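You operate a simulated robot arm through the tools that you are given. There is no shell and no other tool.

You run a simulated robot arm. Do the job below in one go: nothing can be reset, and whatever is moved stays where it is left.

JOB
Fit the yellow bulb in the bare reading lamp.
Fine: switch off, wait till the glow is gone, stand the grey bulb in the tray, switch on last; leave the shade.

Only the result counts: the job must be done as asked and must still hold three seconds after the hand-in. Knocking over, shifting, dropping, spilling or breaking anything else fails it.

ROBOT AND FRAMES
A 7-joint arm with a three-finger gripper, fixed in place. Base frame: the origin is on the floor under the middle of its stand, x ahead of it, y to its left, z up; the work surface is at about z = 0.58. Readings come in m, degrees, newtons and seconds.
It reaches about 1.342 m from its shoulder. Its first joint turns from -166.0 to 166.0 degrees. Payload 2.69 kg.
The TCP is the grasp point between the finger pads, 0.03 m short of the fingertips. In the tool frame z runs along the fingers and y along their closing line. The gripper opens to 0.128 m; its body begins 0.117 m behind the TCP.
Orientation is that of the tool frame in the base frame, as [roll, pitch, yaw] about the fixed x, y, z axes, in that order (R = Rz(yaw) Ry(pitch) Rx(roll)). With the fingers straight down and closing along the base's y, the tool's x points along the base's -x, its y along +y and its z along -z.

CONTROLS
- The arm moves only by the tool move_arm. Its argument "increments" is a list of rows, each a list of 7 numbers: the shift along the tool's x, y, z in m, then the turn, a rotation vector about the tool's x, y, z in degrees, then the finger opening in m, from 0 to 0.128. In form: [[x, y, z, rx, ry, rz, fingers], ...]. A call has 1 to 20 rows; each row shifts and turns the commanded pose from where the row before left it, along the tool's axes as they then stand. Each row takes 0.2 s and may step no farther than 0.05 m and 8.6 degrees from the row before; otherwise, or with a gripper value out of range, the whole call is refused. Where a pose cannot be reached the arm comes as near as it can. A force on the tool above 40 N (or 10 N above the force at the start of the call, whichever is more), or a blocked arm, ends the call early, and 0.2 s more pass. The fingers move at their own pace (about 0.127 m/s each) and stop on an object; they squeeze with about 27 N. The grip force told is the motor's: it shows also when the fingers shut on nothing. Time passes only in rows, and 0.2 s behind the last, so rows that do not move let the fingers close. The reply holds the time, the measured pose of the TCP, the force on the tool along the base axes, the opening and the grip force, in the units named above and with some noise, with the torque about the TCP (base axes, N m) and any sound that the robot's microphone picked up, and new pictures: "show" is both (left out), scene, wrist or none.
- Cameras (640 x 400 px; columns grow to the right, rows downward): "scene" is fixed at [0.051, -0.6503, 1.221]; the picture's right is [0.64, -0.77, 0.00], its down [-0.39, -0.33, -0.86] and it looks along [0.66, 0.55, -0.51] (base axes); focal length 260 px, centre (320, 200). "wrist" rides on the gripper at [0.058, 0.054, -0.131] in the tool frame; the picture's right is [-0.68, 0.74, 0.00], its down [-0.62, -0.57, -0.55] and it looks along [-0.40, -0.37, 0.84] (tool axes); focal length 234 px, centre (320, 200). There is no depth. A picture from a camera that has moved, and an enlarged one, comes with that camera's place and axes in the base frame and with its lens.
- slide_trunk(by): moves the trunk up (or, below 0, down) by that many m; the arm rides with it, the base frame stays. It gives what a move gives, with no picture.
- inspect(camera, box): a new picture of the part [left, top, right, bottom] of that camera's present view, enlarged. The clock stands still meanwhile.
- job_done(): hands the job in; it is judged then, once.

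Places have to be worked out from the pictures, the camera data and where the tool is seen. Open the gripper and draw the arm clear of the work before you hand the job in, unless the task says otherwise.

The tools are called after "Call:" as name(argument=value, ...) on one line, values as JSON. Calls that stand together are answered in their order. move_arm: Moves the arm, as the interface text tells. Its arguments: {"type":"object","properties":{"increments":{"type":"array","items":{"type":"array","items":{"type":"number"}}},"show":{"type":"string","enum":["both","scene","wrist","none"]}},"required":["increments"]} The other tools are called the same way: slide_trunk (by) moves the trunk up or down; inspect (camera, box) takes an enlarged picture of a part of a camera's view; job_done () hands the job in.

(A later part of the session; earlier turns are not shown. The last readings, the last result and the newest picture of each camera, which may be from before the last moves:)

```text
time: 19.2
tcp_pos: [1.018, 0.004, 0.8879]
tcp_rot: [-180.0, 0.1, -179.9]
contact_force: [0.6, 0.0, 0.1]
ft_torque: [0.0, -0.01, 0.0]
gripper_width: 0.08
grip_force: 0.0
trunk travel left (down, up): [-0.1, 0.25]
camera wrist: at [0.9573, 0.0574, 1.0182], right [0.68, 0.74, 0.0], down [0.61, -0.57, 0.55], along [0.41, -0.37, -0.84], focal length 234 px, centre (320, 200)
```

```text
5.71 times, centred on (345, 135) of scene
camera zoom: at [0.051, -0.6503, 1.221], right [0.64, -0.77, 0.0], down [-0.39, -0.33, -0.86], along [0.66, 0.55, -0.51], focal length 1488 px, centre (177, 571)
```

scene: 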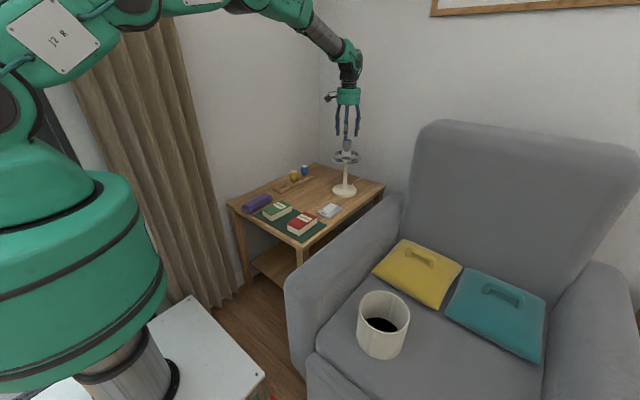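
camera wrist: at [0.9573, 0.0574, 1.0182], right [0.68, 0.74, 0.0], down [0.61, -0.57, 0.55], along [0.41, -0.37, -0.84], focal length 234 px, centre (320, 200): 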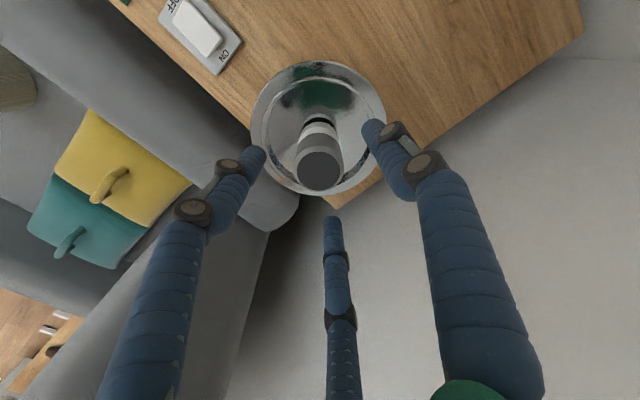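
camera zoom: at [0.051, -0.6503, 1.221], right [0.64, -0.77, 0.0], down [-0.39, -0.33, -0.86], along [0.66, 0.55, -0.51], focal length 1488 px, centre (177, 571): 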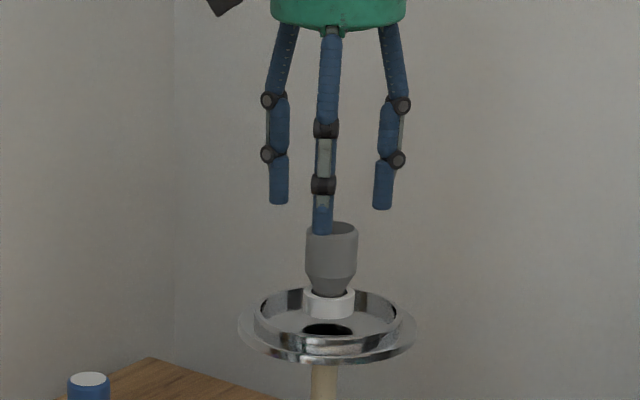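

The bulb axis measures (1.0175, 0.001) against the TCP at (1.018, 0.004). I'll correct y by 3 mm, lower to gripping height (TCP about 0.832, tips just above the collar), and check centring before closing.

Call:
move_arm(increments=[[0, -0.003, 0, 0, 0, 0, 0.08], [0, 0, 0.02, 0, 0, 0, 0.08], [0, 0, 0.02, 0, 0, 0, 0.08], [0, 0, 0.015, 0, 0, 0, 0.08], [0, 0, 0, 0, 0, 0, 0.08]], show="both")

Call:
inspect(camera="wrist", box=[200, 80, 440, 270])

Call:
inspect(camera="scene", box=[320, 115, 375, 170])

```text
time: 20.4
tcp_pos: [1.0153, 0.0014, 0.8316]
tcp_rot: [180.0, 0.1, 180.0]
contact_force: [1.4, 0.3, -0.5]
ft_torque: [0.0, 0.01, 0.0]
gripper_width: 0.08
grip_force: 0.0
trunk travel left (down, up): [-0.1, 0.25]
camera wrist: at [0.9549, 0.0545, 0.9622], right [0.68, 0.74, 0.0], down [0.61, -0.57, 0.55], along [0.41, -0.37, -0.84], focal length 234 px, centre (320, 200)
```

scene: 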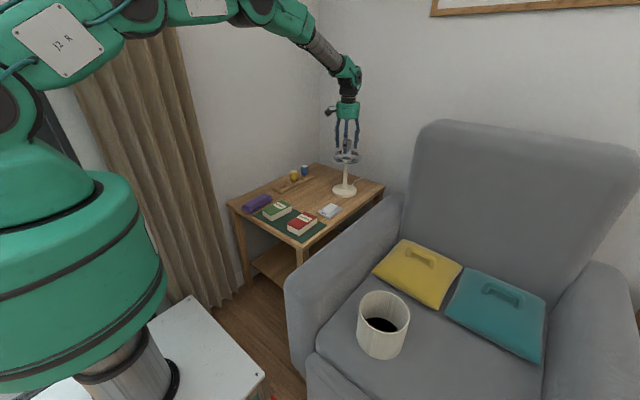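
wrist: 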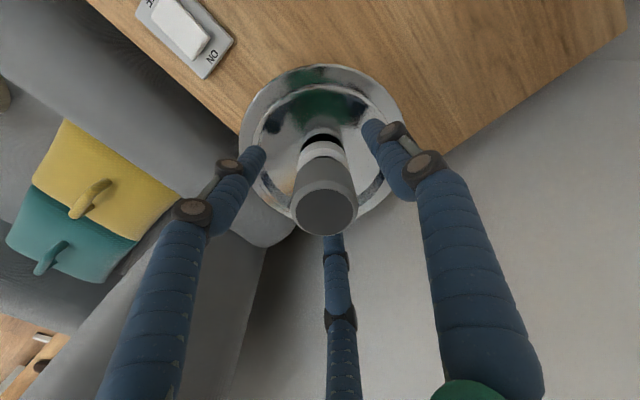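

```text
2.11 times, centred on (320, 175) of wrist
camera zoom: at [0.9549, 0.0545, 0.9622], right [0.68, 0.74, 0.0], down [0.61, -0.57, 0.55], along [0.41, -0.37, -0.84], focal length 493 px, centre (320, 253)
```

zoom: 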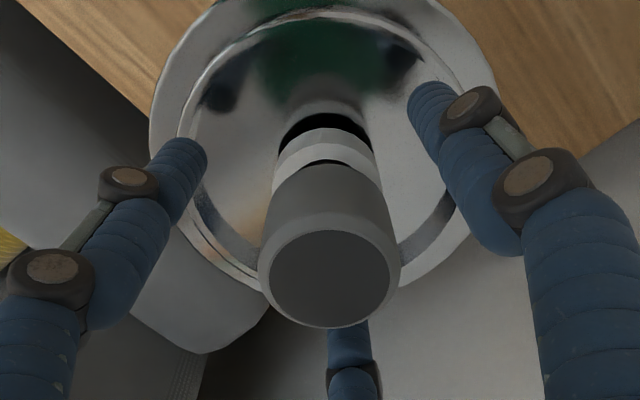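

```text
7.27 times, centred on (348, 142) of scene
camera zoom: at [0.051, -0.6503, 1.221], right [0.64, -0.77, 0.0], down [-0.39, -0.33, -0.86], along [0.66, 0.55, -0.51], focal length 1893 px, centre (120, 618)
```

zoom: 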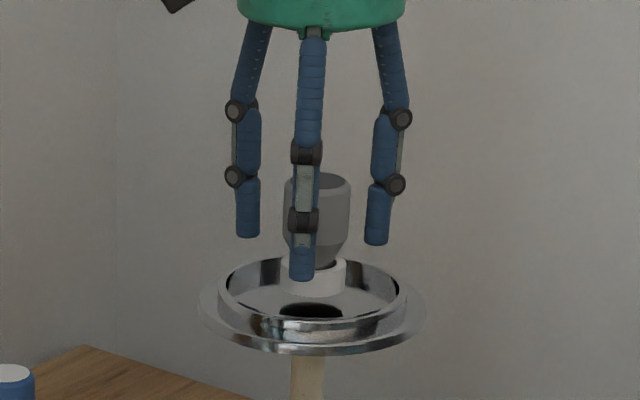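

Bulb top measures (1.0177, 0.0006) against a TCP of (1.015, 0.001). I'll nudge 2.5 mm in x, rise 3 mm to keep the tips off the collar, and narrow to 0.052 to verify centring before gripping.

Call:
move_arm(increments=[[-0.0025, -0.0005, -0.003, 0, 0, 0, 0.07], [0, 0, 0, 0, 0, 0, 0.06], [0, 0, 0, 0, 0, 0, 0.052], [0, 0, 0, 0, 0, 0, 0.052]], show="wrist")

Call:
inspect(camera="wrist", box=[220, 100, 420, 270])

Call:
inspect(camera="scene", box=[325, 125, 370, 165])

```text
time: 21.4
tcp_pos: [1.0162, -0.0005, 0.8357]
tcp_rot: [179.9, 0.1, -180.0]
contact_force: [-0.1, 0.0, 0.5]
ft_torque: [-0.01, 0.0, -0.01]
gripper_width: 0.0517
grip_force: 0.1
trunk travel left (down, up): [-0.1, 0.25]
camera wrist: at [0.9572, 0.054, 0.9654], right [0.68, 0.74, 0.0], down [0.62, -0.57, 0.55], along [0.41, -0.37, -0.84], focal length 234 px, centre (320, 200)
```

wrist: 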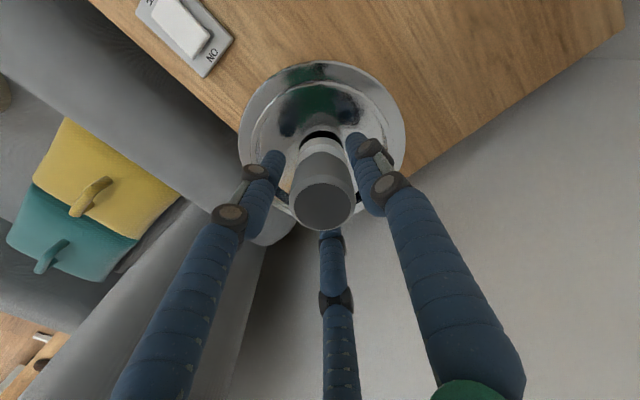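

```text
2.35 times, centred on (320, 185) of wrist
camera zoom: at [0.9572, 0.054, 0.9654], right [0.68, 0.74, 0.0], down [0.62, -0.57, 0.55], along [0.41, -0.37, -0.84], focal length 551 px, centre (320, 235)
```

zoom: 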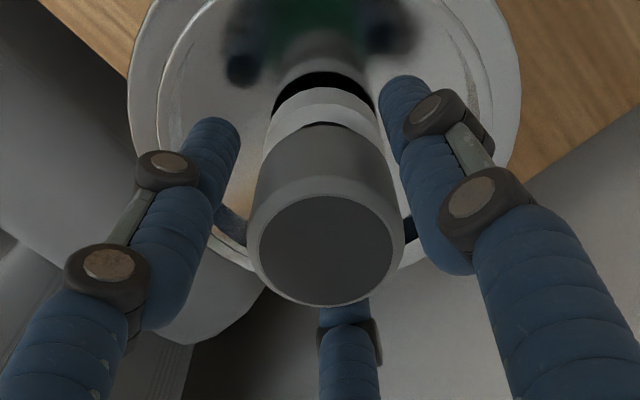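

```text
10.00 times, centred on (348, 145) of scene
camera zoom: at [0.051, -0.6503, 1.221], right [0.64, -0.77, 0.0], down [-0.39, -0.33, -0.86], along [0.66, 0.55, -0.51], focal length 2603 px, centre (45, 750)
```

zoom: 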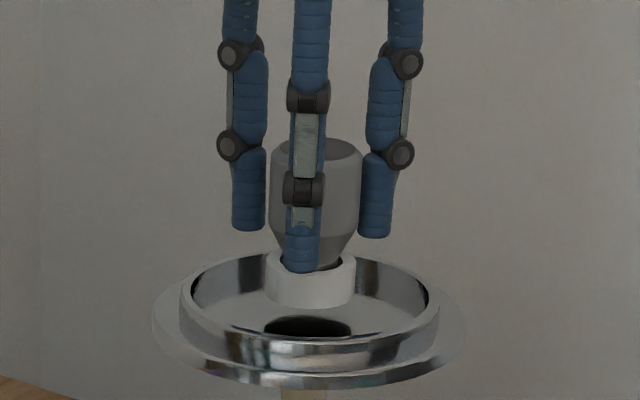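

The gripper is centred on the bulb to about 1 mm by both cameras. I'll close on it.

Call:
move_arm(increments=[[-0.001, 0, 0, 0, 0, 0, 0.046], [0, 0, 0, 0, 0, 0, 0.042], [0, 0, 0, 0, 0, 0, 0.03], [0, 0, 0, 0, 0, 0, 0.0], [0, 0, 0, 0, 0, 0, 0.0], [0, 0, 0, 0, 0, 0, 0.0]], show="both")

Call:
inspect(camera="scene", box=[325, 125, 370, 165])

Call:
inspect(camera="wrist", box=[220, 100, 420, 270])

```text
time: 22.8
tcp_pos: [1.0204, 0.001, 0.8344]
tcp_rot: [180.0, 0.2, -179.9]
contact_force: [25.5, -3.1, -2.4]
ft_torque: [-0.05, -0.55, 0.03]
gripper_width: 0.0401
grip_force: 26.7
trunk travel left (down, up): [-0.1, 0.25]
camera wrist: at [0.9596, 0.0534, 0.9656], right [0.68, 0.74, 0.0], down [0.61, -0.57, 0.55], along [0.41, -0.37, -0.83], focal length 234 px, centre (320, 200)
```

scene: 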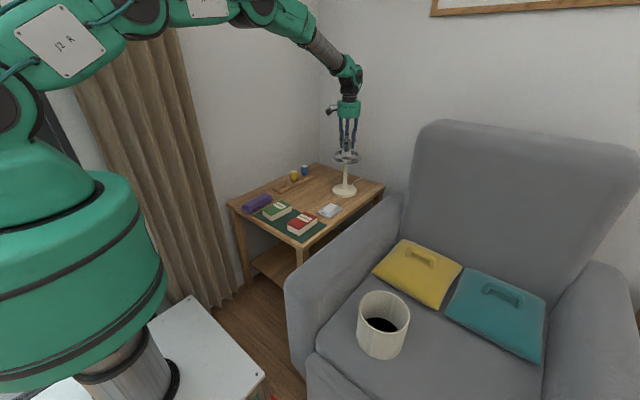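
wrist: 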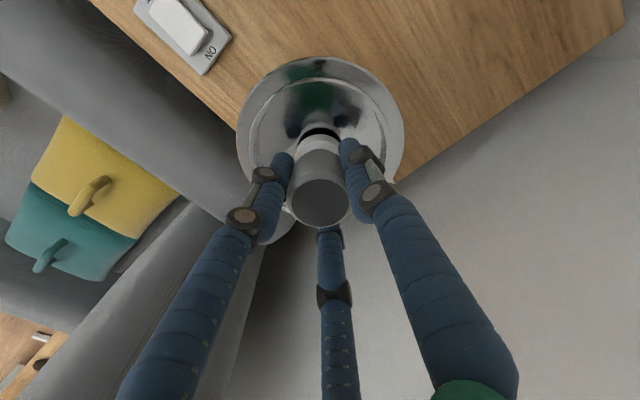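

```text
10.00 times, centred on (348, 145) of scene
camera zoom: at [0.051, -0.6503, 1.221], right [0.64, -0.77, 0.0], down [-0.39, -0.33, -0.86], along [0.66, 0.55, -0.51], focal length 2603 px, centre (45, 750)
```

zoom: 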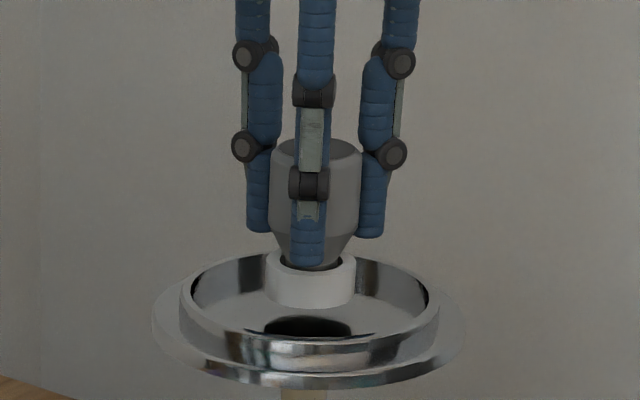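

```text
2.35 times, centred on (320, 185) of wrist
camera zoom: at [0.9596, 0.0534, 0.9656], right [0.68, 0.74, 0.0], down [0.61, -0.57, 0.55], along [0.41, -0.37, -0.83], focal length 551 px, centre (320, 235)
```

zoom: 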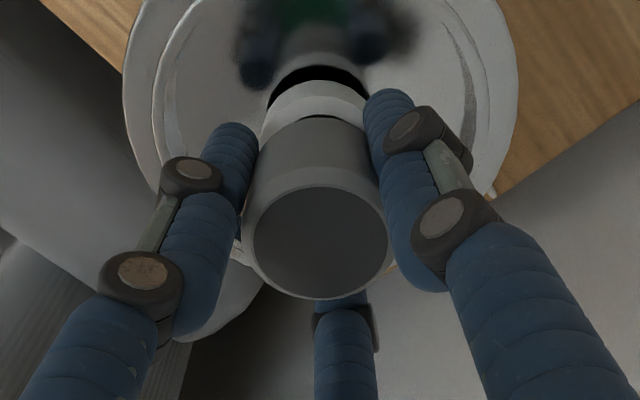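

The bulb is gripped (0.040 wide), but there's a 25 N sideways force in +x, so the bulb axis is about 3 mm further out (x≈1.0205). I'll relieve that by moving the command 3 mm in +x, and check the lamp hasn't moved.

Call:
move_arm(increments=[[-0.0015, 0, 0, 0, 0, 0, 0.0], [-0.0015, 0, 0, 0, 0, 0, 0.0], [0, 0, 0, 0, 0, 0, 0.0]], show="none")

Call:
inspect(camera="scene", box=[310, 130, 380, 210])

```text
time: 23.6
tcp_pos: [1.0191, 0.0009, 0.8348]
tcp_rot: [179.9, 0.0, 180.0]
contact_force: [0.2, 2.1, 6.4]
ft_torque: [0.12, 0.08, -0.02]
gripper_width: 0.04
grip_force: 27.4
trunk travel left (down, up): [-0.1, 0.25]
```

```text
5.00 times, centred on (345, 170) of scene
camera zoom: at [0.051, -0.6503, 1.221], right [0.64, -0.77, 0.0], down [-0.39, -0.33, -0.86], along [0.66, 0.55, -0.51], focal length 1302 px, centre (195, 350)
```

zoom: 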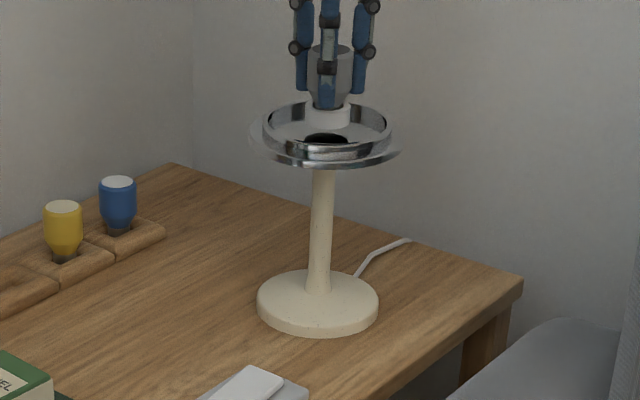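

The sideways force is gone and the lamp hasn't moved. Now I'll lift very gently to find out how the bulb is held.

Call:
move_arm(increments=[[0, 0, -0.0015, 0, 0, 0, 0.0], [0, 0, -0.0015, 0, 0, 0, 0.0]], show="none")

Call:
inspect(camera="scene", box=[325, 130, 370, 170])

```text
time: 24.2
tcp_pos: [1.0188, -0.0002, 0.8349]
tcp_rot: [-180.0, -0.2, 180.0]
contact_force: [-7.5, 5.4, -9.8]
ft_torque: [0.19, -0.07, -0.02]
gripper_width: 0.0401
grip_force: 26.9
trunk travel left (down, up): [-0.1, 0.25]
```

```text
10.00 times, centred on (348, 150) of scene
camera zoom: at [0.051, -0.6503, 1.221], right [0.64, -0.77, 0.0], down [-0.39, -0.33, -0.86], along [0.66, 0.55, -0.51], focal length 2603 px, centre (45, 700)
```

zoom: 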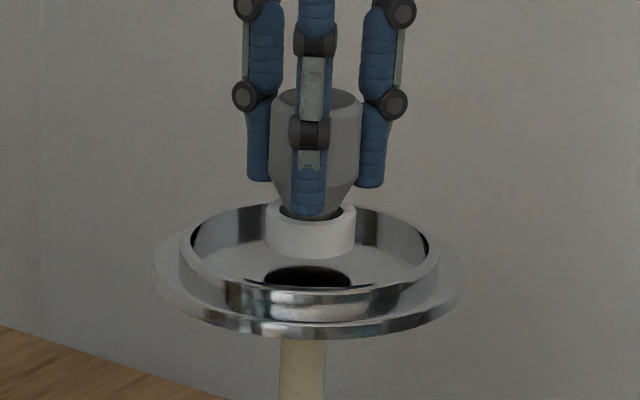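

The bulb doesn't lift: 3 mm of command only built up 16 N, so it's held by a thread or bayonet. I'll ease the pull and try turning it counterclockwise (seen from above) by a small angle, watching the torque.

Call:
move_arm(increments=[[0, 0, 0.002, 0, 0, 0, 0.0], [0, 0, 0, 0, 0, -4, 0.0], [0, 0, 0, 0, 0, -4, 0.0], [0, 0, 0, 0, 0, -4, 0.0]], show="none")

Call:
inspect(camera="scene", box=[325, 130, 370, 170])

```text
time: 25.2
tcp_pos: [1.0207, 0.0004, 0.8349]
tcp_rot: [180.0, -0.1, -167.9]
contact_force: [-31.9, 7.6, -6.1]
ft_torque: [0.23, 0.7, -0.03]
gripper_width: 0.0405
grip_force: 27.0
trunk travel left (down, up): [-0.1, 0.25]
```

```text
10.00 times, centred on (348, 150) of scene
camera zoom: at [0.051, -0.6503, 1.221], right [0.64, -0.77, 0.0], down [-0.39, -0.33, -0.86], along [0.66, 0.55, -0.51], focal length 2603 px, centre (45, 700)
```

zoom: 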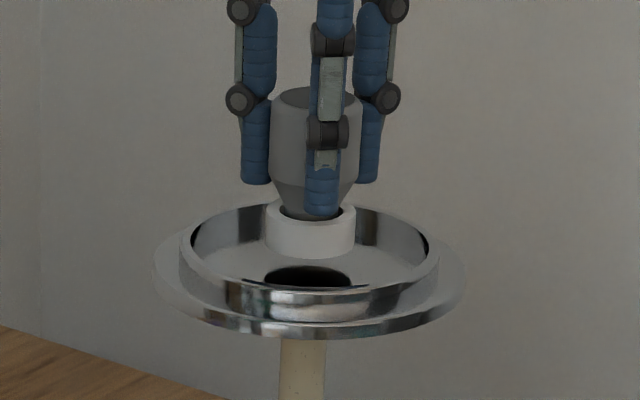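

The bulb turns with almost no torque about z, but turning built up a 32 N sideways force. I'll relieve it by moving 3 mm toward -x in base terms (tool axes are now yawed 12°), then keep turning in small steps.

Call:
move_arm(increments=[[0.0029, 0.0006, 0, 0, 0, 0, 0.0], [0, 0, 0, 0, 0, 0, 0.0]], show="none")

```text
time: 25.8
tcp_pos: [1.0204, -0.0005, 0.8353]
tcp_rot: [-179.8, 0.2, -168.0]
contact_force: [1.5, 2.1, -15.7]
ft_torque: [-0.01, -0.19, -0.04]
gripper_width: 0.0399
grip_force: 26.7
trunk travel left (down, up): [-0.1, 0.25]
```

Sideways force is relieved; there's still about 16 N of upward pull. I'll lower 2 mm to take that off and continue turning counterclockwise in two small batches.

Call:
move_arm(increments=[[0, 0, 0.002, 0, 0, 0, 0.0], [0, 0, 0, 0, 0, -6, 0.0], [0, 0, 0, 0, 0, -6, 0.0], [0, 0, 0, 0, 0, 0, 0.0]], show="none")

```text
time: 26.8
tcp_pos: [1.0195, -0.0006, 0.8353]
tcp_rot: [-179.9, 0.3, -156.0]
contact_force: [12.1, 11.8, 6.2]
ft_torque: [0.34, -0.27, 0.01]
gripper_width: 0.0399
grip_force: 26.9
trunk travel left (down, up): [-0.1, 0.25]
```

Still turning freely (z-torque ≈0). I'll correct the small lateral forces and continue turning.

Call:
move_arm(increments=[[-0.002, 0.0008, 0, 0, 0, 0, 0.0], [0, 0, 0, 0, 0, -6, 0.0], [0, 0, 0, 0, 0, -6, 0.0], [0, 0, 0, 0, 0, 0, 0.0]], show="none")

```text
time: 27.8
tcp_pos: [1.0204, 0.0002, 0.8359]
tcp_rot: [-179.8, 0.2, -143.9]
contact_force: [-4.6, -7.2, 17.6]
ft_torque: [-0.25, 0.24, -0.02]
gripper_width: 0.0403
grip_force: 26.6
trunk travel left (down, up): [-0.1, 0.25]
```

The vertical force is now +17.6 N and the TCP has crept up, so the bulb is screwing out. I'll raise 2 mm to follow it and keep turning.

Call:
move_arm(increments=[[0.001, -0.0004, -0.002, 0, 0, 0, 0.0], [0, 0, -0.0003, 0, 0, -6, 0.0], [0, 0, -0.0003, 0, 0, -6, 0.0], [0, 0, 0, 0, 0, 0, 0.0]], show="none")

```text
time: 28.8
tcp_pos: [1.0197, -0.0007, 0.8343]
tcp_rot: [-180.0, 0.0, -131.9]
contact_force: [1.7, -6.4, -0.5]
ft_torque: [-0.15, -0.13, -0.03]
gripper_width: 0.04
grip_force: 27.3
trunk travel left (down, up): [-0.1, 0.25]
```

At 48° of turn the force is near zero. I'll test with a gentle pull to see whether it has released.

Call:
move_arm(increments=[[0, 0, -0.0015, 0, 0, 0, 0.0], [0, 0, -0.0015, 0, 0, 0, 0.0], [0, 0, 0, 0, 0, 0, 0.0]], show="none")

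Call:
inspect(camera="scene", box=[325, 130, 370, 170])

```text
time: 29.6
tcp_pos: [1.0201, 0.0007, 0.8371]
tcp_rot: [179.9, -0.2, -132.0]
contact_force: [10.2, -7.1, -20.5]
ft_torque: [-0.05, -0.13, 0.01]
gripper_width: 0.0402
grip_force: 27.3
trunk travel left (down, up): [-0.1, 0.25]
```

```text
10.00 times, centred on (348, 150) of scene
camera zoom: at [0.051, -0.6503, 1.221], right [0.64, -0.77, 0.0], down [-0.39, -0.33, -0.86], along [0.66, 0.55, -0.51], focal length 2603 px, centre (45, 700)
```

zoom: 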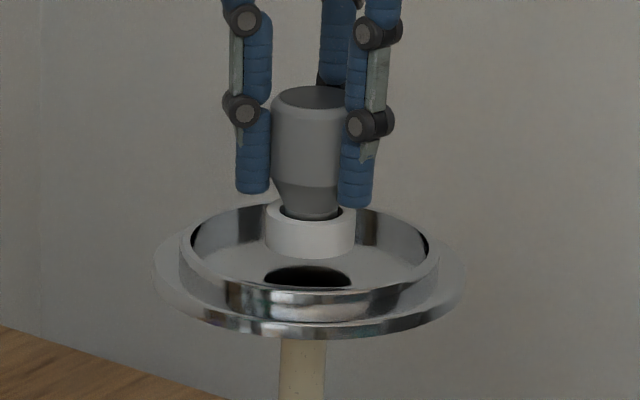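

Bulb height in the picture is unchanged to within half a millimetre, so it's still held. I'll take the pull off and keep turning counterclockwise, then measure the bulb's height at high zoom.

Call:
inspect(camera="scene", box=[338, 134, 360, 156])

Call:
move_arm(increments=[[0.0004, -0.0012, 0.003, 0, 0, 0, 0.0], [0, 0, 0, 0, 0, -6, 0.0], [0, 0, 0, 0, 0, -6, 0.0], [0, 0, 0, 0, 0, -6, 0.0], [0, 0, 0, 0, 0, 0, 0.0]], show="none")

Call:
inspect(camera="scene", box=[338, 134, 360, 156])

```text
16.00 times, centred on (349, 145) of scene
camera zoom: at [0.051, -0.6503, 1.221], right [0.64, -0.77, 0.0], down [-0.39, -0.33, -0.86], along [0.66, 0.55, -0.51], focal length 4166 px, centre (-144, 1080)
```

zoom: 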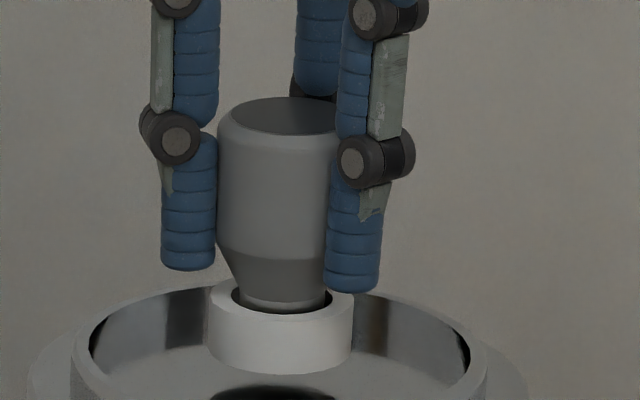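

```text
time: 30.8
tcp_pos: [1.0203, -0.0006, 0.8368]
tcp_rot: [-180.0, -0.1, -113.8]
contact_force: [-18.0, 10.3, 1.3]
ft_torque: [0.3, 0.51, 0.0]
gripper_width: 0.04
grip_force: 26.7
trunk travel left (down, up): [-0.1, 0.25]
```

```text
16.00 times, centred on (349, 145) of scene
camera zoom: at [0.051, -0.6503, 1.221], right [0.64, -0.77, 0.0], down [-0.39, -0.33, -0.86], along [0.66, 0.55, -0.51], focal length 4166 px, centre (-144, 1080)
```

zoom: 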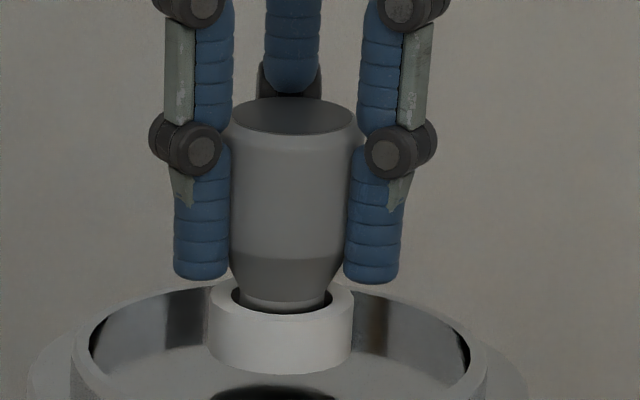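

The bulb can tilt slightly but hasn't risen. Torque about z is still zero, so it turns freely. I'll cancel the lateral force and continue past a quarter turn, then recheck.

Call:
move_arm(increments=[[-0.0003, 0.0023, 0, 0, 0, 0, 0.0], [0, 0, 0, 0, 0, -6, 0.0], [0, 0, 0, 0, 0, -6, 0.0], [0, 0, 0, 0, 0, -6, 0.0], [0, 0, 0, 0, 0, 0, 0.0]], show="none")

Call:
inspect(camera="scene", box=[338, 134, 360, 156])

```text
time: 32.0
tcp_pos: [1.0202, 0.0008, 0.8376]
tcp_rot: [-179.9, 0.1, -95.9]
contact_force: [3.1, -4.3, 1.6]
ft_torque: [-0.22, -0.26, 0.01]
gripper_width: 0.0401
grip_force: 27.1
trunk travel left (down, up): [-0.1, 0.25]
```

```text
16.00 times, centred on (349, 145) of scene
camera zoom: at [0.051, -0.6503, 1.221], right [0.64, -0.77, 0.0], down [-0.39, -0.33, -0.86], along [0.66, 0.55, -0.51], focal length 4166 px, centre (-144, 1080)
```

zoom: 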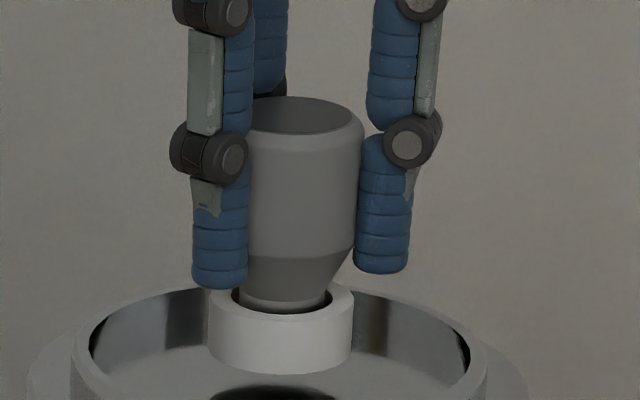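

The bulb turns with the gripper (its slight lean precesses), yet it hasn't risen, so this may be a bayonet with notches. I'll look at the neck and collar from the wrist camera for lugs or slots.

Call:
inspect(camera="wrist", box=[260, 110, 380, 230])

Call:
inspect(camera="scene", box=[341, 146, 355, 156])

Call:
inspect(camera="scene", box=[286, 164, 304, 186])

```text
3.33 times, centred on (320, 170) of wrist
camera zoom: at [0.9587, -0.0528, 0.9681], right [-0.66, 0.75, 0.0], down [0.62, 0.55, 0.55], along [0.41, 0.36, -0.83], focal length 781 px, centre (320, 300)
```

zoom: 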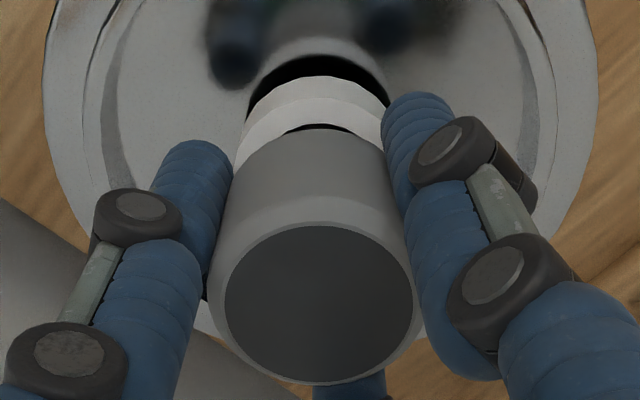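

```text
16.00 times, centred on (348, 151) of scene
camera zoom: at [0.051, -0.6503, 1.221], right [0.64, -0.77, 0.0], down [-0.39, -0.33, -0.86], along [0.66, 0.55, -0.51], focal length 4166 px, centre (-128, 984)
```

zoom: 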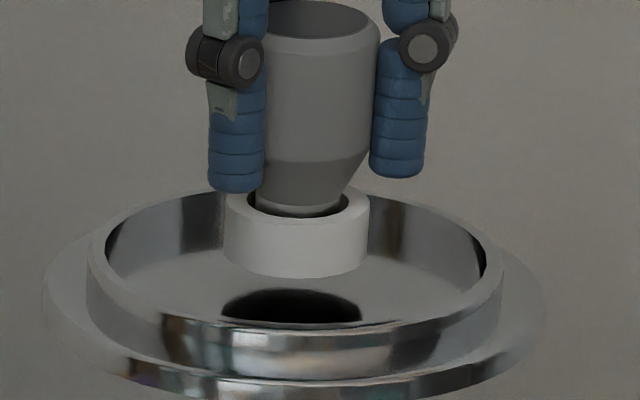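

```text
16.00 times, centred on (295, 175) of scene
camera zoom: at [0.051, -0.6503, 1.221], right [0.64, -0.77, 0.0], down [-0.39, -0.33, -0.86], along [0.66, 0.55, -0.51], focal length 4166 px, centre (720, 600)
```

zoom: 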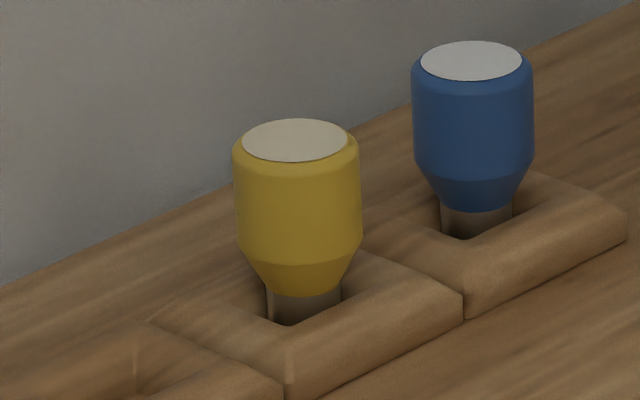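

No lugs are visible from here. I'll test a light pull at this angle, then keep turning under a light pull so any release shows up as upward motion.

Call:
move_arm(increments=[[0, 0, -0.002, 0, 0, 0, 0.0], [0, 0, 0, 0, 0, -6, 0.0], [0, 0, 0, 0, 0, -6, 0.0], [0, 0, 0, 0, 0, 0, 0.0]], show="none")

```text
time: 33.0
tcp_pos: [1.0204, -0.0009, 0.8365]
tcp_rot: [179.9, 0.0, -84.0]
contact_force: [9.0, -8.1, -5.7]
ft_torque: [-0.1, -0.39, 0.01]
gripper_width: 0.0401
grip_force: 26.8
trunk travel left (down, up): [-0.1, 0.25]
```

Still held at 96° with light pull. I'll continue turning with a lateral correction.

Call:
move_arm(increments=[[0.0011, -0.0009, -0.001, 0, 0, 0, 0.0], [0, 0, 0, 0, 0, -6, 0.0], [0, 0, 0, 0, 0, -6, 0.0], [0, 0, 0, 0, 0, -6, 0.0], [0, 0, 0, 0, 0, 0, 0.0]], show="none")

Call:
inspect(camera="scene", box=[338, 134, 360, 156])

```text
time: 34.2
tcp_pos: [1.0206, 0.0008, 0.8385]
tcp_rot: [180.0, 0.0, -66.0]
contact_force: [12.2, 4.3, -17.8]
ft_torque: [0.21, -0.26, 0.0]
gripper_width: 0.0401
grip_force: 27.0
trunk travel left (down, up): [-0.1, 0.25]
```

```text
16.00 times, centred on (349, 145) of scene
camera zoom: at [0.051, -0.6503, 1.221], right [0.64, -0.77, 0.0], down [-0.39, -0.33, -0.86], along [0.66, 0.55, -0.51], focal length 4166 px, centre (-144, 1080)
```

zoom: 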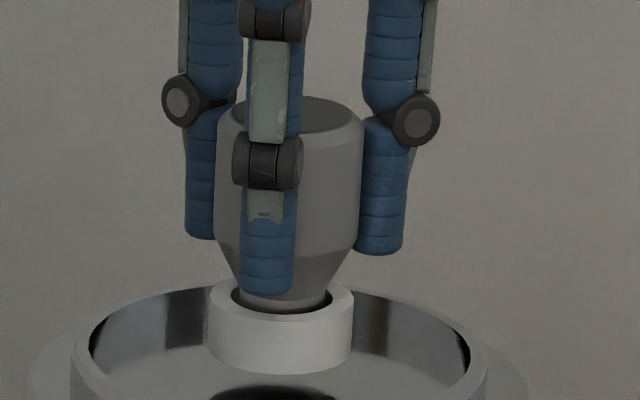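

The TCP crept up 3 mm but the bulb top looks level, meaning the fingers are sliding slightly. I'll take very-high-zoom reference pictures of the bulb's top and neck to detect any rise precisely.

Call:
inspect(camera="scene", box=[342, 148, 354, 156])

Call:
inspect(camera="scene", box=[342, 138, 354, 146])

Call:
inspect(camera="wrist", box=[260, 110, 380, 230])

```text
16.00 times, centred on (348, 152) of scene
camera zoom: at [0.051, -0.6503, 1.221], right [0.64, -0.77, 0.0], down [-0.39, -0.33, -0.86], along [0.66, 0.55, -0.51], focal length 4166 px, centre (-128, 968)
```

zoom: 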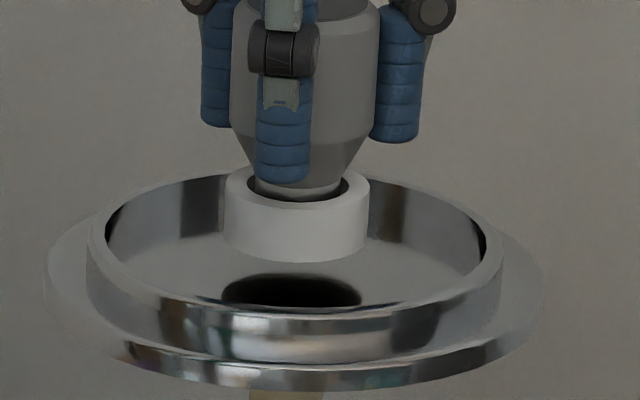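

```text
16.00 times, centred on (348, 142) of scene
camera zoom: at [0.051, -0.6503, 1.221], right [0.64, -0.77, 0.0], down [-0.39, -0.33, -0.86], along [0.66, 0.55, -0.51], focal length 4166 px, centre (-128, 1128)
```

zoom: 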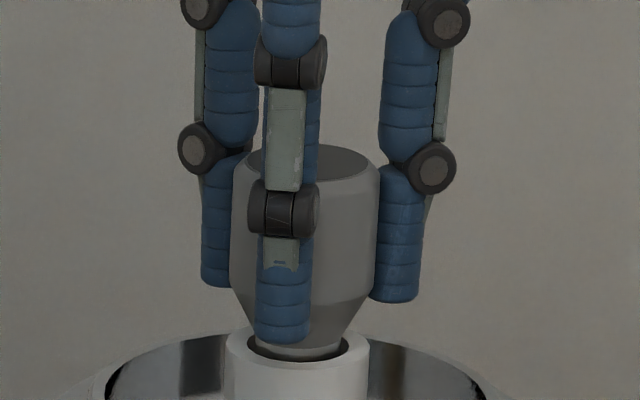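

```text
3.33 times, centred on (320, 170) of wrist
camera zoom: at [0.9934, -0.0757, 0.9688], right [-0.95, 0.32, 0.0], down [0.27, 0.79, 0.55], along [0.17, 0.52, -0.84], focal length 781 px, centre (320, 300)
```

zoom: 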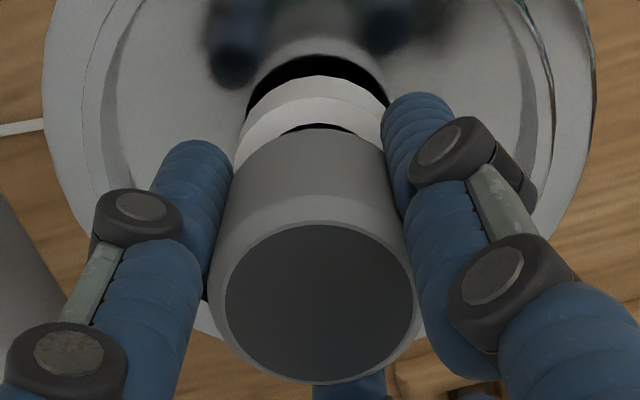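

The bulb's height relative to the collar is unchanged after 114°. I'll lower 3 mm back to the original grip height and keep turning counterclockwise toward 180°, then test again.

Call:
move_arm(increments=[[0.0002, -0.0016, 0.003, 0, 0, 0, 0.0], [0, 0, 0, 0, 0, -6, 0.0], [0, 0, 0, 0, 0, -6, 0.0], [0, 0, 0, 0, 0, -6, 0.0], [0, 0, 0, 0, 0, 0, 0.0]], show="none")

```text
time: 35.4
tcp_pos: [1.0196, -0.0003, 0.8388]
tcp_rot: [-179.9, -0.1, -47.8]
contact_force: [-5.5, 3.8, 7.3]
ft_torque: [0.12, 0.37, 0.0]
gripper_width: 0.0405
grip_force: 27.3
trunk travel left (down, up): [-0.1, 0.25]
```

The TCP has risen about 4 mm over 132° while the bulb looks level in the pictures. I need to know whether the bulb truly turns or the fingers slip, so I'll do one fast 8° turn and read the torque immediately.

Call:
move_arm(increments=[[0, 0, 0, 0, 0, -8.5, 0.0]], show="none")

Call:
inspect(camera="scene", box=[338, 134, 360, 156])

Call:
inspect(camera="wrist", box=[260, 110, 380, 230])

```text
time: 35.8
tcp_pos: [1.0199, -0.0006, 0.8371]
tcp_rot: [-179.9, -0.2, -39.4]
contact_force: [-11.5, -0.3, 10.6]
ft_torque: [-0.02, 0.25, 0.0]
gripper_width: 0.0402
grip_force: 27.2
trunk travel left (down, up): [-0.1, 0.25]
```

```text
16.00 times, centred on (349, 145) of scene
camera zoom: at [0.051, -0.6503, 1.221], right [0.64, -0.77, 0.0], down [-0.39, -0.33, -0.86], along [0.66, 0.55, -0.51], focal length 4166 px, centre (-144, 1080)
```

zoom: 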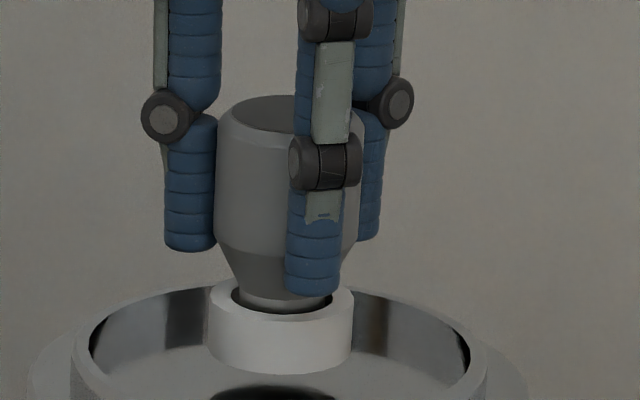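

```text
3.33 times, centred on (320, 170) of wrist
camera zoom: at [1.0295, -0.079, 0.9689], right [-0.99, -0.14, 0.0], down [-0.12, 0.83, 0.55], along [-0.07, 0.54, -0.84], focal length 781 px, centre (320, 300)
```

zoom: 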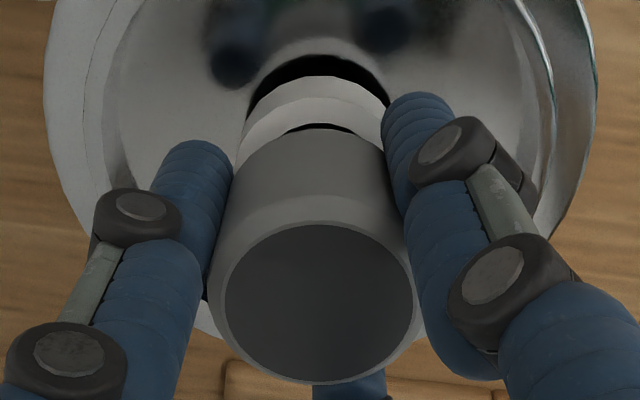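

Torque is zero and the wrist view shows the same bulb/collar geometry at 84°, 114° and 140°. So the bulb spins freely without rising, meaning no thread; it's probably a push-fit with some retention. I'll cancel the lateral force and pull straight up harder in small steps.

Call:
move_arm(increments=[[-0.001, 0.0008, -0.001, 0, 0, 0, 0.0], [0, 0, -0.0015, 0, 0, 0, 0.0], [0, 0, -0.0015, 0, 0, 0, 0.0], [0, 0, -0.0015, 0, 0, 0, 0.0], [0, 0, -0.0015, 0, 0, 0, 0.0]], show="none")

Call:
inspect(camera="scene", box=[338, 134, 360, 156])

```text
time: 37.0
tcp_pos: [1.0193, -0.0001, 0.8388]
tcp_rot: [179.9, 0.2, -39.5]
contact_force: [5.0, 4.5, -20.8]
ft_torque: [0.09, -0.04, 0.01]
gripper_width: 0.0404
grip_force: 26.9
trunk travel left (down, up): [-0.1, 0.25]
```

```text
16.00 times, centred on (349, 145) of scene
camera zoom: at [0.051, -0.6503, 1.221], right [0.64, -0.77, 0.0], down [-0.39, -0.33, -0.86], along [0.66, 0.55, -0.51], focal length 4166 px, centre (-144, 1080)
```

zoom: 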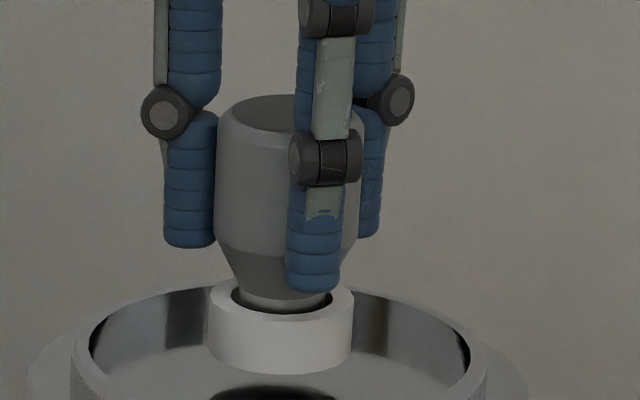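

Holding at -21 N with no release yet. I'll pull a bit further, toward about 35 N.

Call:
move_arm(increments=[[0, 0, -0.0015, 0, 0, 0, 0.0], [0, 0, -0.0015, 0, 0, 0, 0.0]], show="none")

Call:
inspect(camera="scene", box=[338, 134, 360, 156])

Call:
inspect(camera="wrist", box=[260, 110, 380, 230])

```text
time: 37.6
tcp_pos: [1.0193, 0.0001, 0.8428]
tcp_rot: [179.9, 0.1, -39.5]
contact_force: [-7.4, 1.8, -20.9]
ft_torque: [-0.02, 0.21, -0.02]
gripper_width: 0.0407
grip_force: 27.1
trunk travel left (down, up): [-0.1, 0.25]
```

```text
16.00 times, centred on (349, 145) of scene
camera zoom: at [0.051, -0.6503, 1.221], right [0.64, -0.77, 0.0], down [-0.39, -0.33, -0.86], along [0.66, 0.55, -0.51], focal length 4166 px, centre (-144, 1080)
```

zoom: 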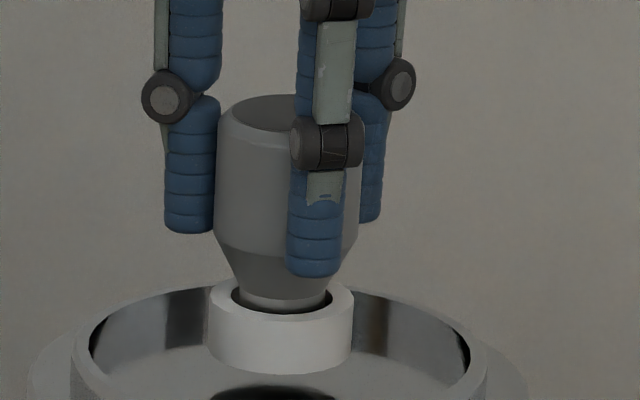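

```text
3.33 times, centred on (320, 170) of wrist
camera zoom: at [1.0301, -0.079, 0.9744], right [-0.99, -0.14, 0.0], down [-0.11, 0.83, 0.55], along [-0.08, 0.54, -0.84], focal length 781 px, centre (320, 300)
```

zoom: 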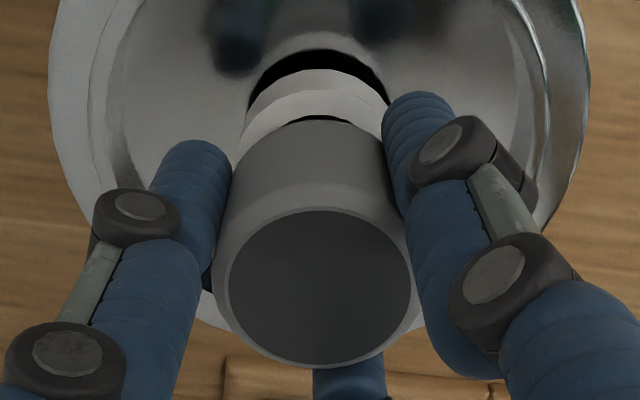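

The fingers slipped up at about 21 N, so that's my axial grip limit and brute pulling is wrong. Comparing zooms, the bulb has risen perhaps 0.6–0.9 mm over 140°, which fits a fine thread. So I'll keep unscrewing: ease the pull and turn further.

Call:
move_arm(increments=[[0, 0, 0.0035, 0, 0, 0, 0.0], [0, 0, 0, 0, 0, -8, 0.0], [0, 0, 0, 0, 0, -8, 0.0], [0, 0, 0, 0, 0, -8, 0.0], [0, 0, 0, 0, 0, -8, 0.0], [0, 0, 0, 0, 0, 0, 0.0]], show="none")

Call:
inspect(camera="scene", box=[338, 134, 360, 156])

Call:
inspect(camera="wrist", box=[260, 110, 380, 230])

```text
time: 39.0
tcp_pos: [1.0197, -0.0006, 0.8437]
tcp_rot: [-180.0, -0.3, -7.4]
contact_force: [-11.1, -8.1, 1.8]
ft_torque: [-0.14, 0.36, -0.01]
gripper_width: 0.0405
grip_force: 26.9
trunk travel left (down, up): [-0.1, 0.25]
```

```text
16.00 times, centred on (349, 145) of scene
camera zoom: at [0.051, -0.6503, 1.221], right [0.64, -0.77, 0.0], down [-0.39, -0.33, -0.86], along [0.66, 0.55, -0.51], focal length 4166 px, centre (-144, 1080)
```

zoom: 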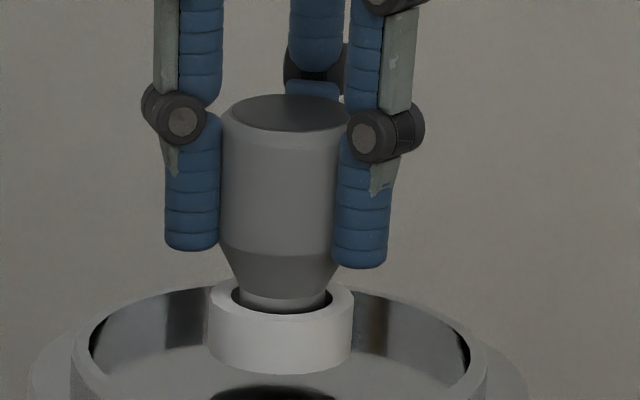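

```text
3.33 times, centred on (320, 170) of wrist
camera zoom: at [1.0694, -0.0611, 0.9748], right [-0.77, -0.64, 0.0], down [-0.54, 0.64, 0.55], along [-0.35, 0.42, -0.84], focal length 781 px, centre (320, 300)
```

zoom: 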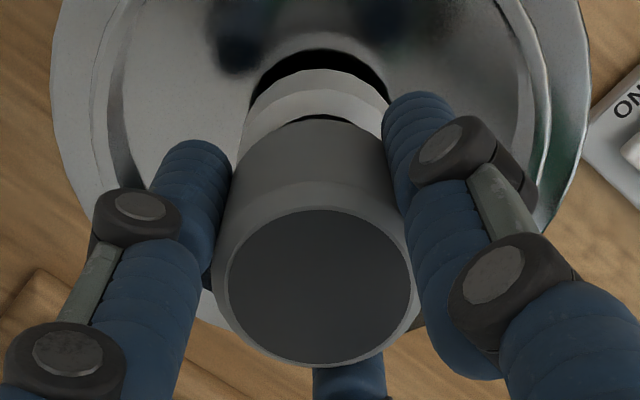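

The bulb top and neck are both about 3 px higher than at 48°, consistent with a fine thread of about 2.5 mm per turn, so unscrewing is working. I'll cancel lateral force and keep turning, adding a slight rise per step.

Call:
move_arm(increments=[[-0.0015, 0.0008, 0, 0, 0, 0, 0.0], [0, 0, -0.0001, 0, 0, -8, 0.0], [0, 0, -0.0001, 0, 0, -8, 0.0], [0, 0, -0.0001, 0, 0, -8, 0.0], [0, 0, -0.0001, 0, 0, -8, 0.0], [0, 0, -0.0001, 0, 0, -8, 0.0], [0, 0, 0, 0, 0, 0, 0.0]], show="none")

Call:
inspect(camera="scene", box=[338, 134, 360, 156])

```text
time: 40.6
tcp_pos: [1.02, -0.0005, 0.8444]
tcp_rot: [-179.9, -0.3, -7.5]
contact_force: [19.7, 4.3, 5.3]
ft_torque: [0.24, -0.53, -0.01]
gripper_width: 0.0403
grip_force: 27.1
out of reach, approached as far as the arm can: row 2, 3, 4, 5, 6
trunk travel left (down, up): [-0.1, 0.25]
```

```text
16.00 times, centred on (349, 145) of scene
camera zoom: at [0.051, -0.6503, 1.221], right [0.64, -0.77, 0.0], down [-0.39, -0.33, -0.86], along [0.66, 0.55, -0.51], focal length 4166 px, centre (-144, 1080)
```

zoom: 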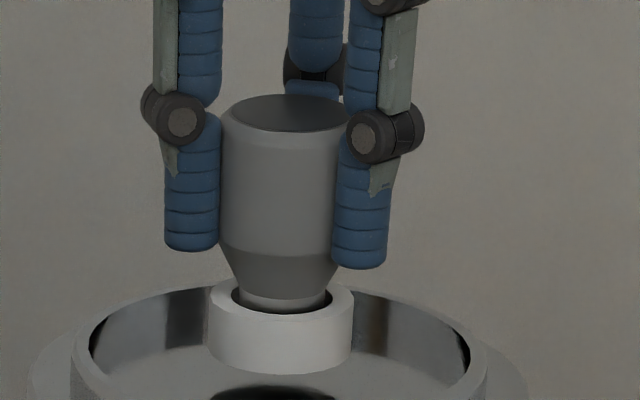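

The wrist hit its turn limit at yaw -7.5°. I'll open the fingers around the bulb (it stays in the socket) and turn the gripper back clockwise to regrip.

Call:
move_arm(increments=[[0, 0, 0, 0, 0, 0, 0.05], [0, 0, 0, 0, 0, 0, 0.07], [0, 0, 0, 0, 0, 0, 0.07]], show="wrist")

Call:
inspect(camera="scene", box=[338, 134, 360, 156])

```text
time: 41.4
tcp_pos: [1.0188, -0.0001, 0.8428]
tcp_rot: [179.9, -0.2, -7.6]
contact_force: [0.6, 0.4, -0.1]
ft_torque: [0.03, 0.01, 0.04]
gripper_width: 0.0699
grip_force: 0.1
trunk travel left (down, up): [-0.1, 0.25]
camera wrist: at [1.0677, -0.0617, 0.9732], right [-0.77, -0.64, 0.0], down [-0.54, 0.64, 0.55], along [-0.35, 0.42, -0.84], focal length 234 px, centre (320, 200)
```

wrist: 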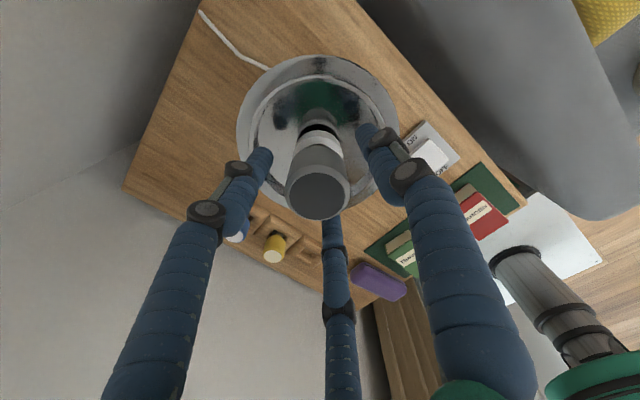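

```text
16.00 times, centred on (349, 145) of scene
camera zoom: at [0.051, -0.6503, 1.221], right [0.64, -0.77, 0.0], down [-0.39, -0.33, -0.86], along [0.66, 0.55, -0.51], focal length 4166 px, centre (-144, 1080)
```

zoom: 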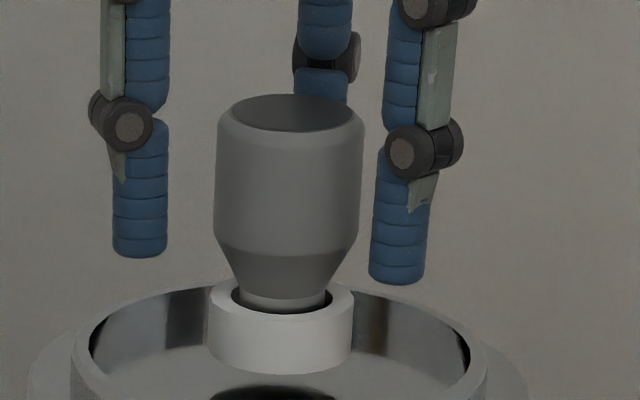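

The bulb stands free and its top is now about 1 mm higher than at the start, so the thread is working. I'll lower 7 mm for a fuller grip, then spin the open gripper back clockwise.

Call:
move_arm(increments=[[0, 0, 0.007, 0, 0, 8.5, 0.07], [0, 0, 0, 0, 0, 8.5, 0.07], [0, 0, 0, 0, 0, 8.5, 0.07], [0, 0, 0, 0, 0, 8.5, 0.07], [0, 0, 0, 0, 0, 8.5, 0.07], [0, 0, 0, 0, 0, 8.5, 0.07], [0, 0, 0, 0, 0, 8.5, 0.07], [0, 0, 0, 0, 0, 8.5, 0.07], [0, 0, 0, 0, 0, 8.5, 0.07], [0, 0, 0, 0, 0, 8.5, 0.07], [0, 0, 0, 0, 0, 8.5, 0.07], [0, 0, 0, 0, 0, 8.5, 0.07], [0, 0, 0, 0, 0, 8.5, 0.07], [0, 0, 0, 0, 0, 8.5, 0.07], [0, 0, 0, 0, 0, 8.5, 0.07], [0, 0, 0, 0, 0, 8.5, 0.07], [0, 0, 0, 0, 0, 8.5, 0.07], [0, 0, 0, 0, 0, 8.5, 0.07], [0, 0, 0, 0, 0, 8.5, 0.07], [0, 0, 0, 0, 0, 8.5, 0.07]], show="none")

```text
time: 45.6
tcp_pos: [1.018, -0.0004, 0.8354]
tcp_rot: [-179.9, 0.0, -177.5]
contact_force: [-0.5, 0.7, 0.4]
ft_torque: [0.02, 0.01, 0.02]
gripper_width: 0.0701
grip_force: 0.1
trunk travel left (down, up): [-0.1, 0.25]
```

That worked; the TCP stayed centred. I'll continue clockwise as far as the wrist allows.

Call:
move_arm(increments=[[0, 0, 0, 0, 0, 8.5, 0.07], [0, 0, 0, 0, 0, 8.5, 0.07], [0, 0, 0, 0, 0, 8.5, 0.07], [0, 0, 0, 0, 0, 8.5, 0.07], [0, 0, 0, 0, 0, 8.5, 0.07], [0, 0, 0, 0, 0, 8.5, 0.07], [0, 0, 0, 0, 0, 8.5, 0.07], [0, 0, 0, 0, 0, 8.5, 0.07], [0, 0, 0, 0, 0, 8.5, 0.07], [0, 0, 0, 0, 0, 8.5, 0.07], [0, 0, 0, 0, 0, 8.5, 0.07], [0, 0, 0, 0, 0, 8.5, 0.07], [0, 0, 0, 0, 0, 8.5, 0.07], [0, 0, 0, 0, 0, 8.5, 0.07], [0, 0, 0, 0, 0, 8.5, 0.07], [0, 0, 0, 0, 0, 8.5, 0.07], [0, 0, 0, 0, 0, 8.5, 0.07], [0, 0, 0, 0, 0, 8.5, 0.07], [0, 0, 0, 0, 0, 8.5, 0.07]], show="wrist")

Call:
inspect(camera="scene", box=[338, 134, 360, 156])

```text
time: 49.6
tcp_pos: [1.0196, -0.0005, 0.8361]
tcp_rot: [179.9, -0.1, 20.7]
contact_force: [0.0, 1.0, -0.3]
ft_torque: [0.01, 0.05, -0.03]
gripper_width: 0.0702
grip_force: 0.0
trunk travel left (down, up): [-0.1, 0.25]
camera wrist: at [1.0906, -0.0299, 0.968], right [-0.37, -0.93, 0.0], down [-0.78, 0.31, 0.55], along [-0.51, 0.2, -0.84], focal length 234 px, centre (320, 200)
```

wrist: 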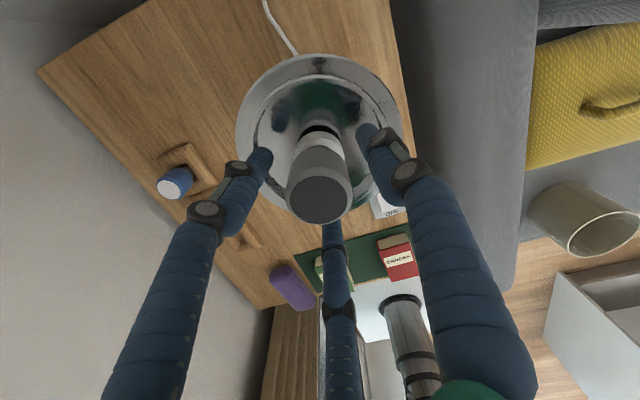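

```text
16.00 times, centred on (349, 145) of scene
camera zoom: at [0.051, -0.6503, 1.221], right [0.64, -0.77, 0.0], down [-0.39, -0.33, -0.86], along [0.66, 0.55, -0.51], focal length 4166 px, centre (-144, 1080)
```

zoom: 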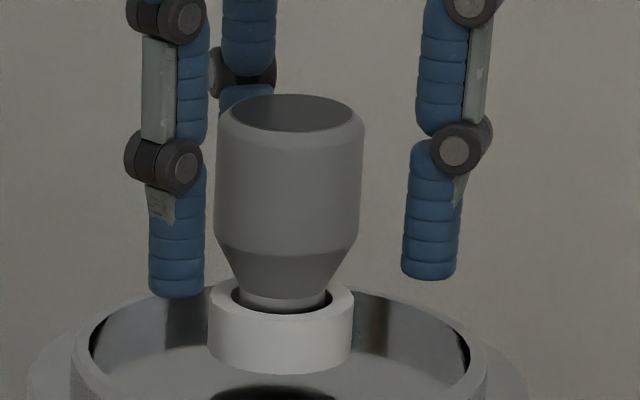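

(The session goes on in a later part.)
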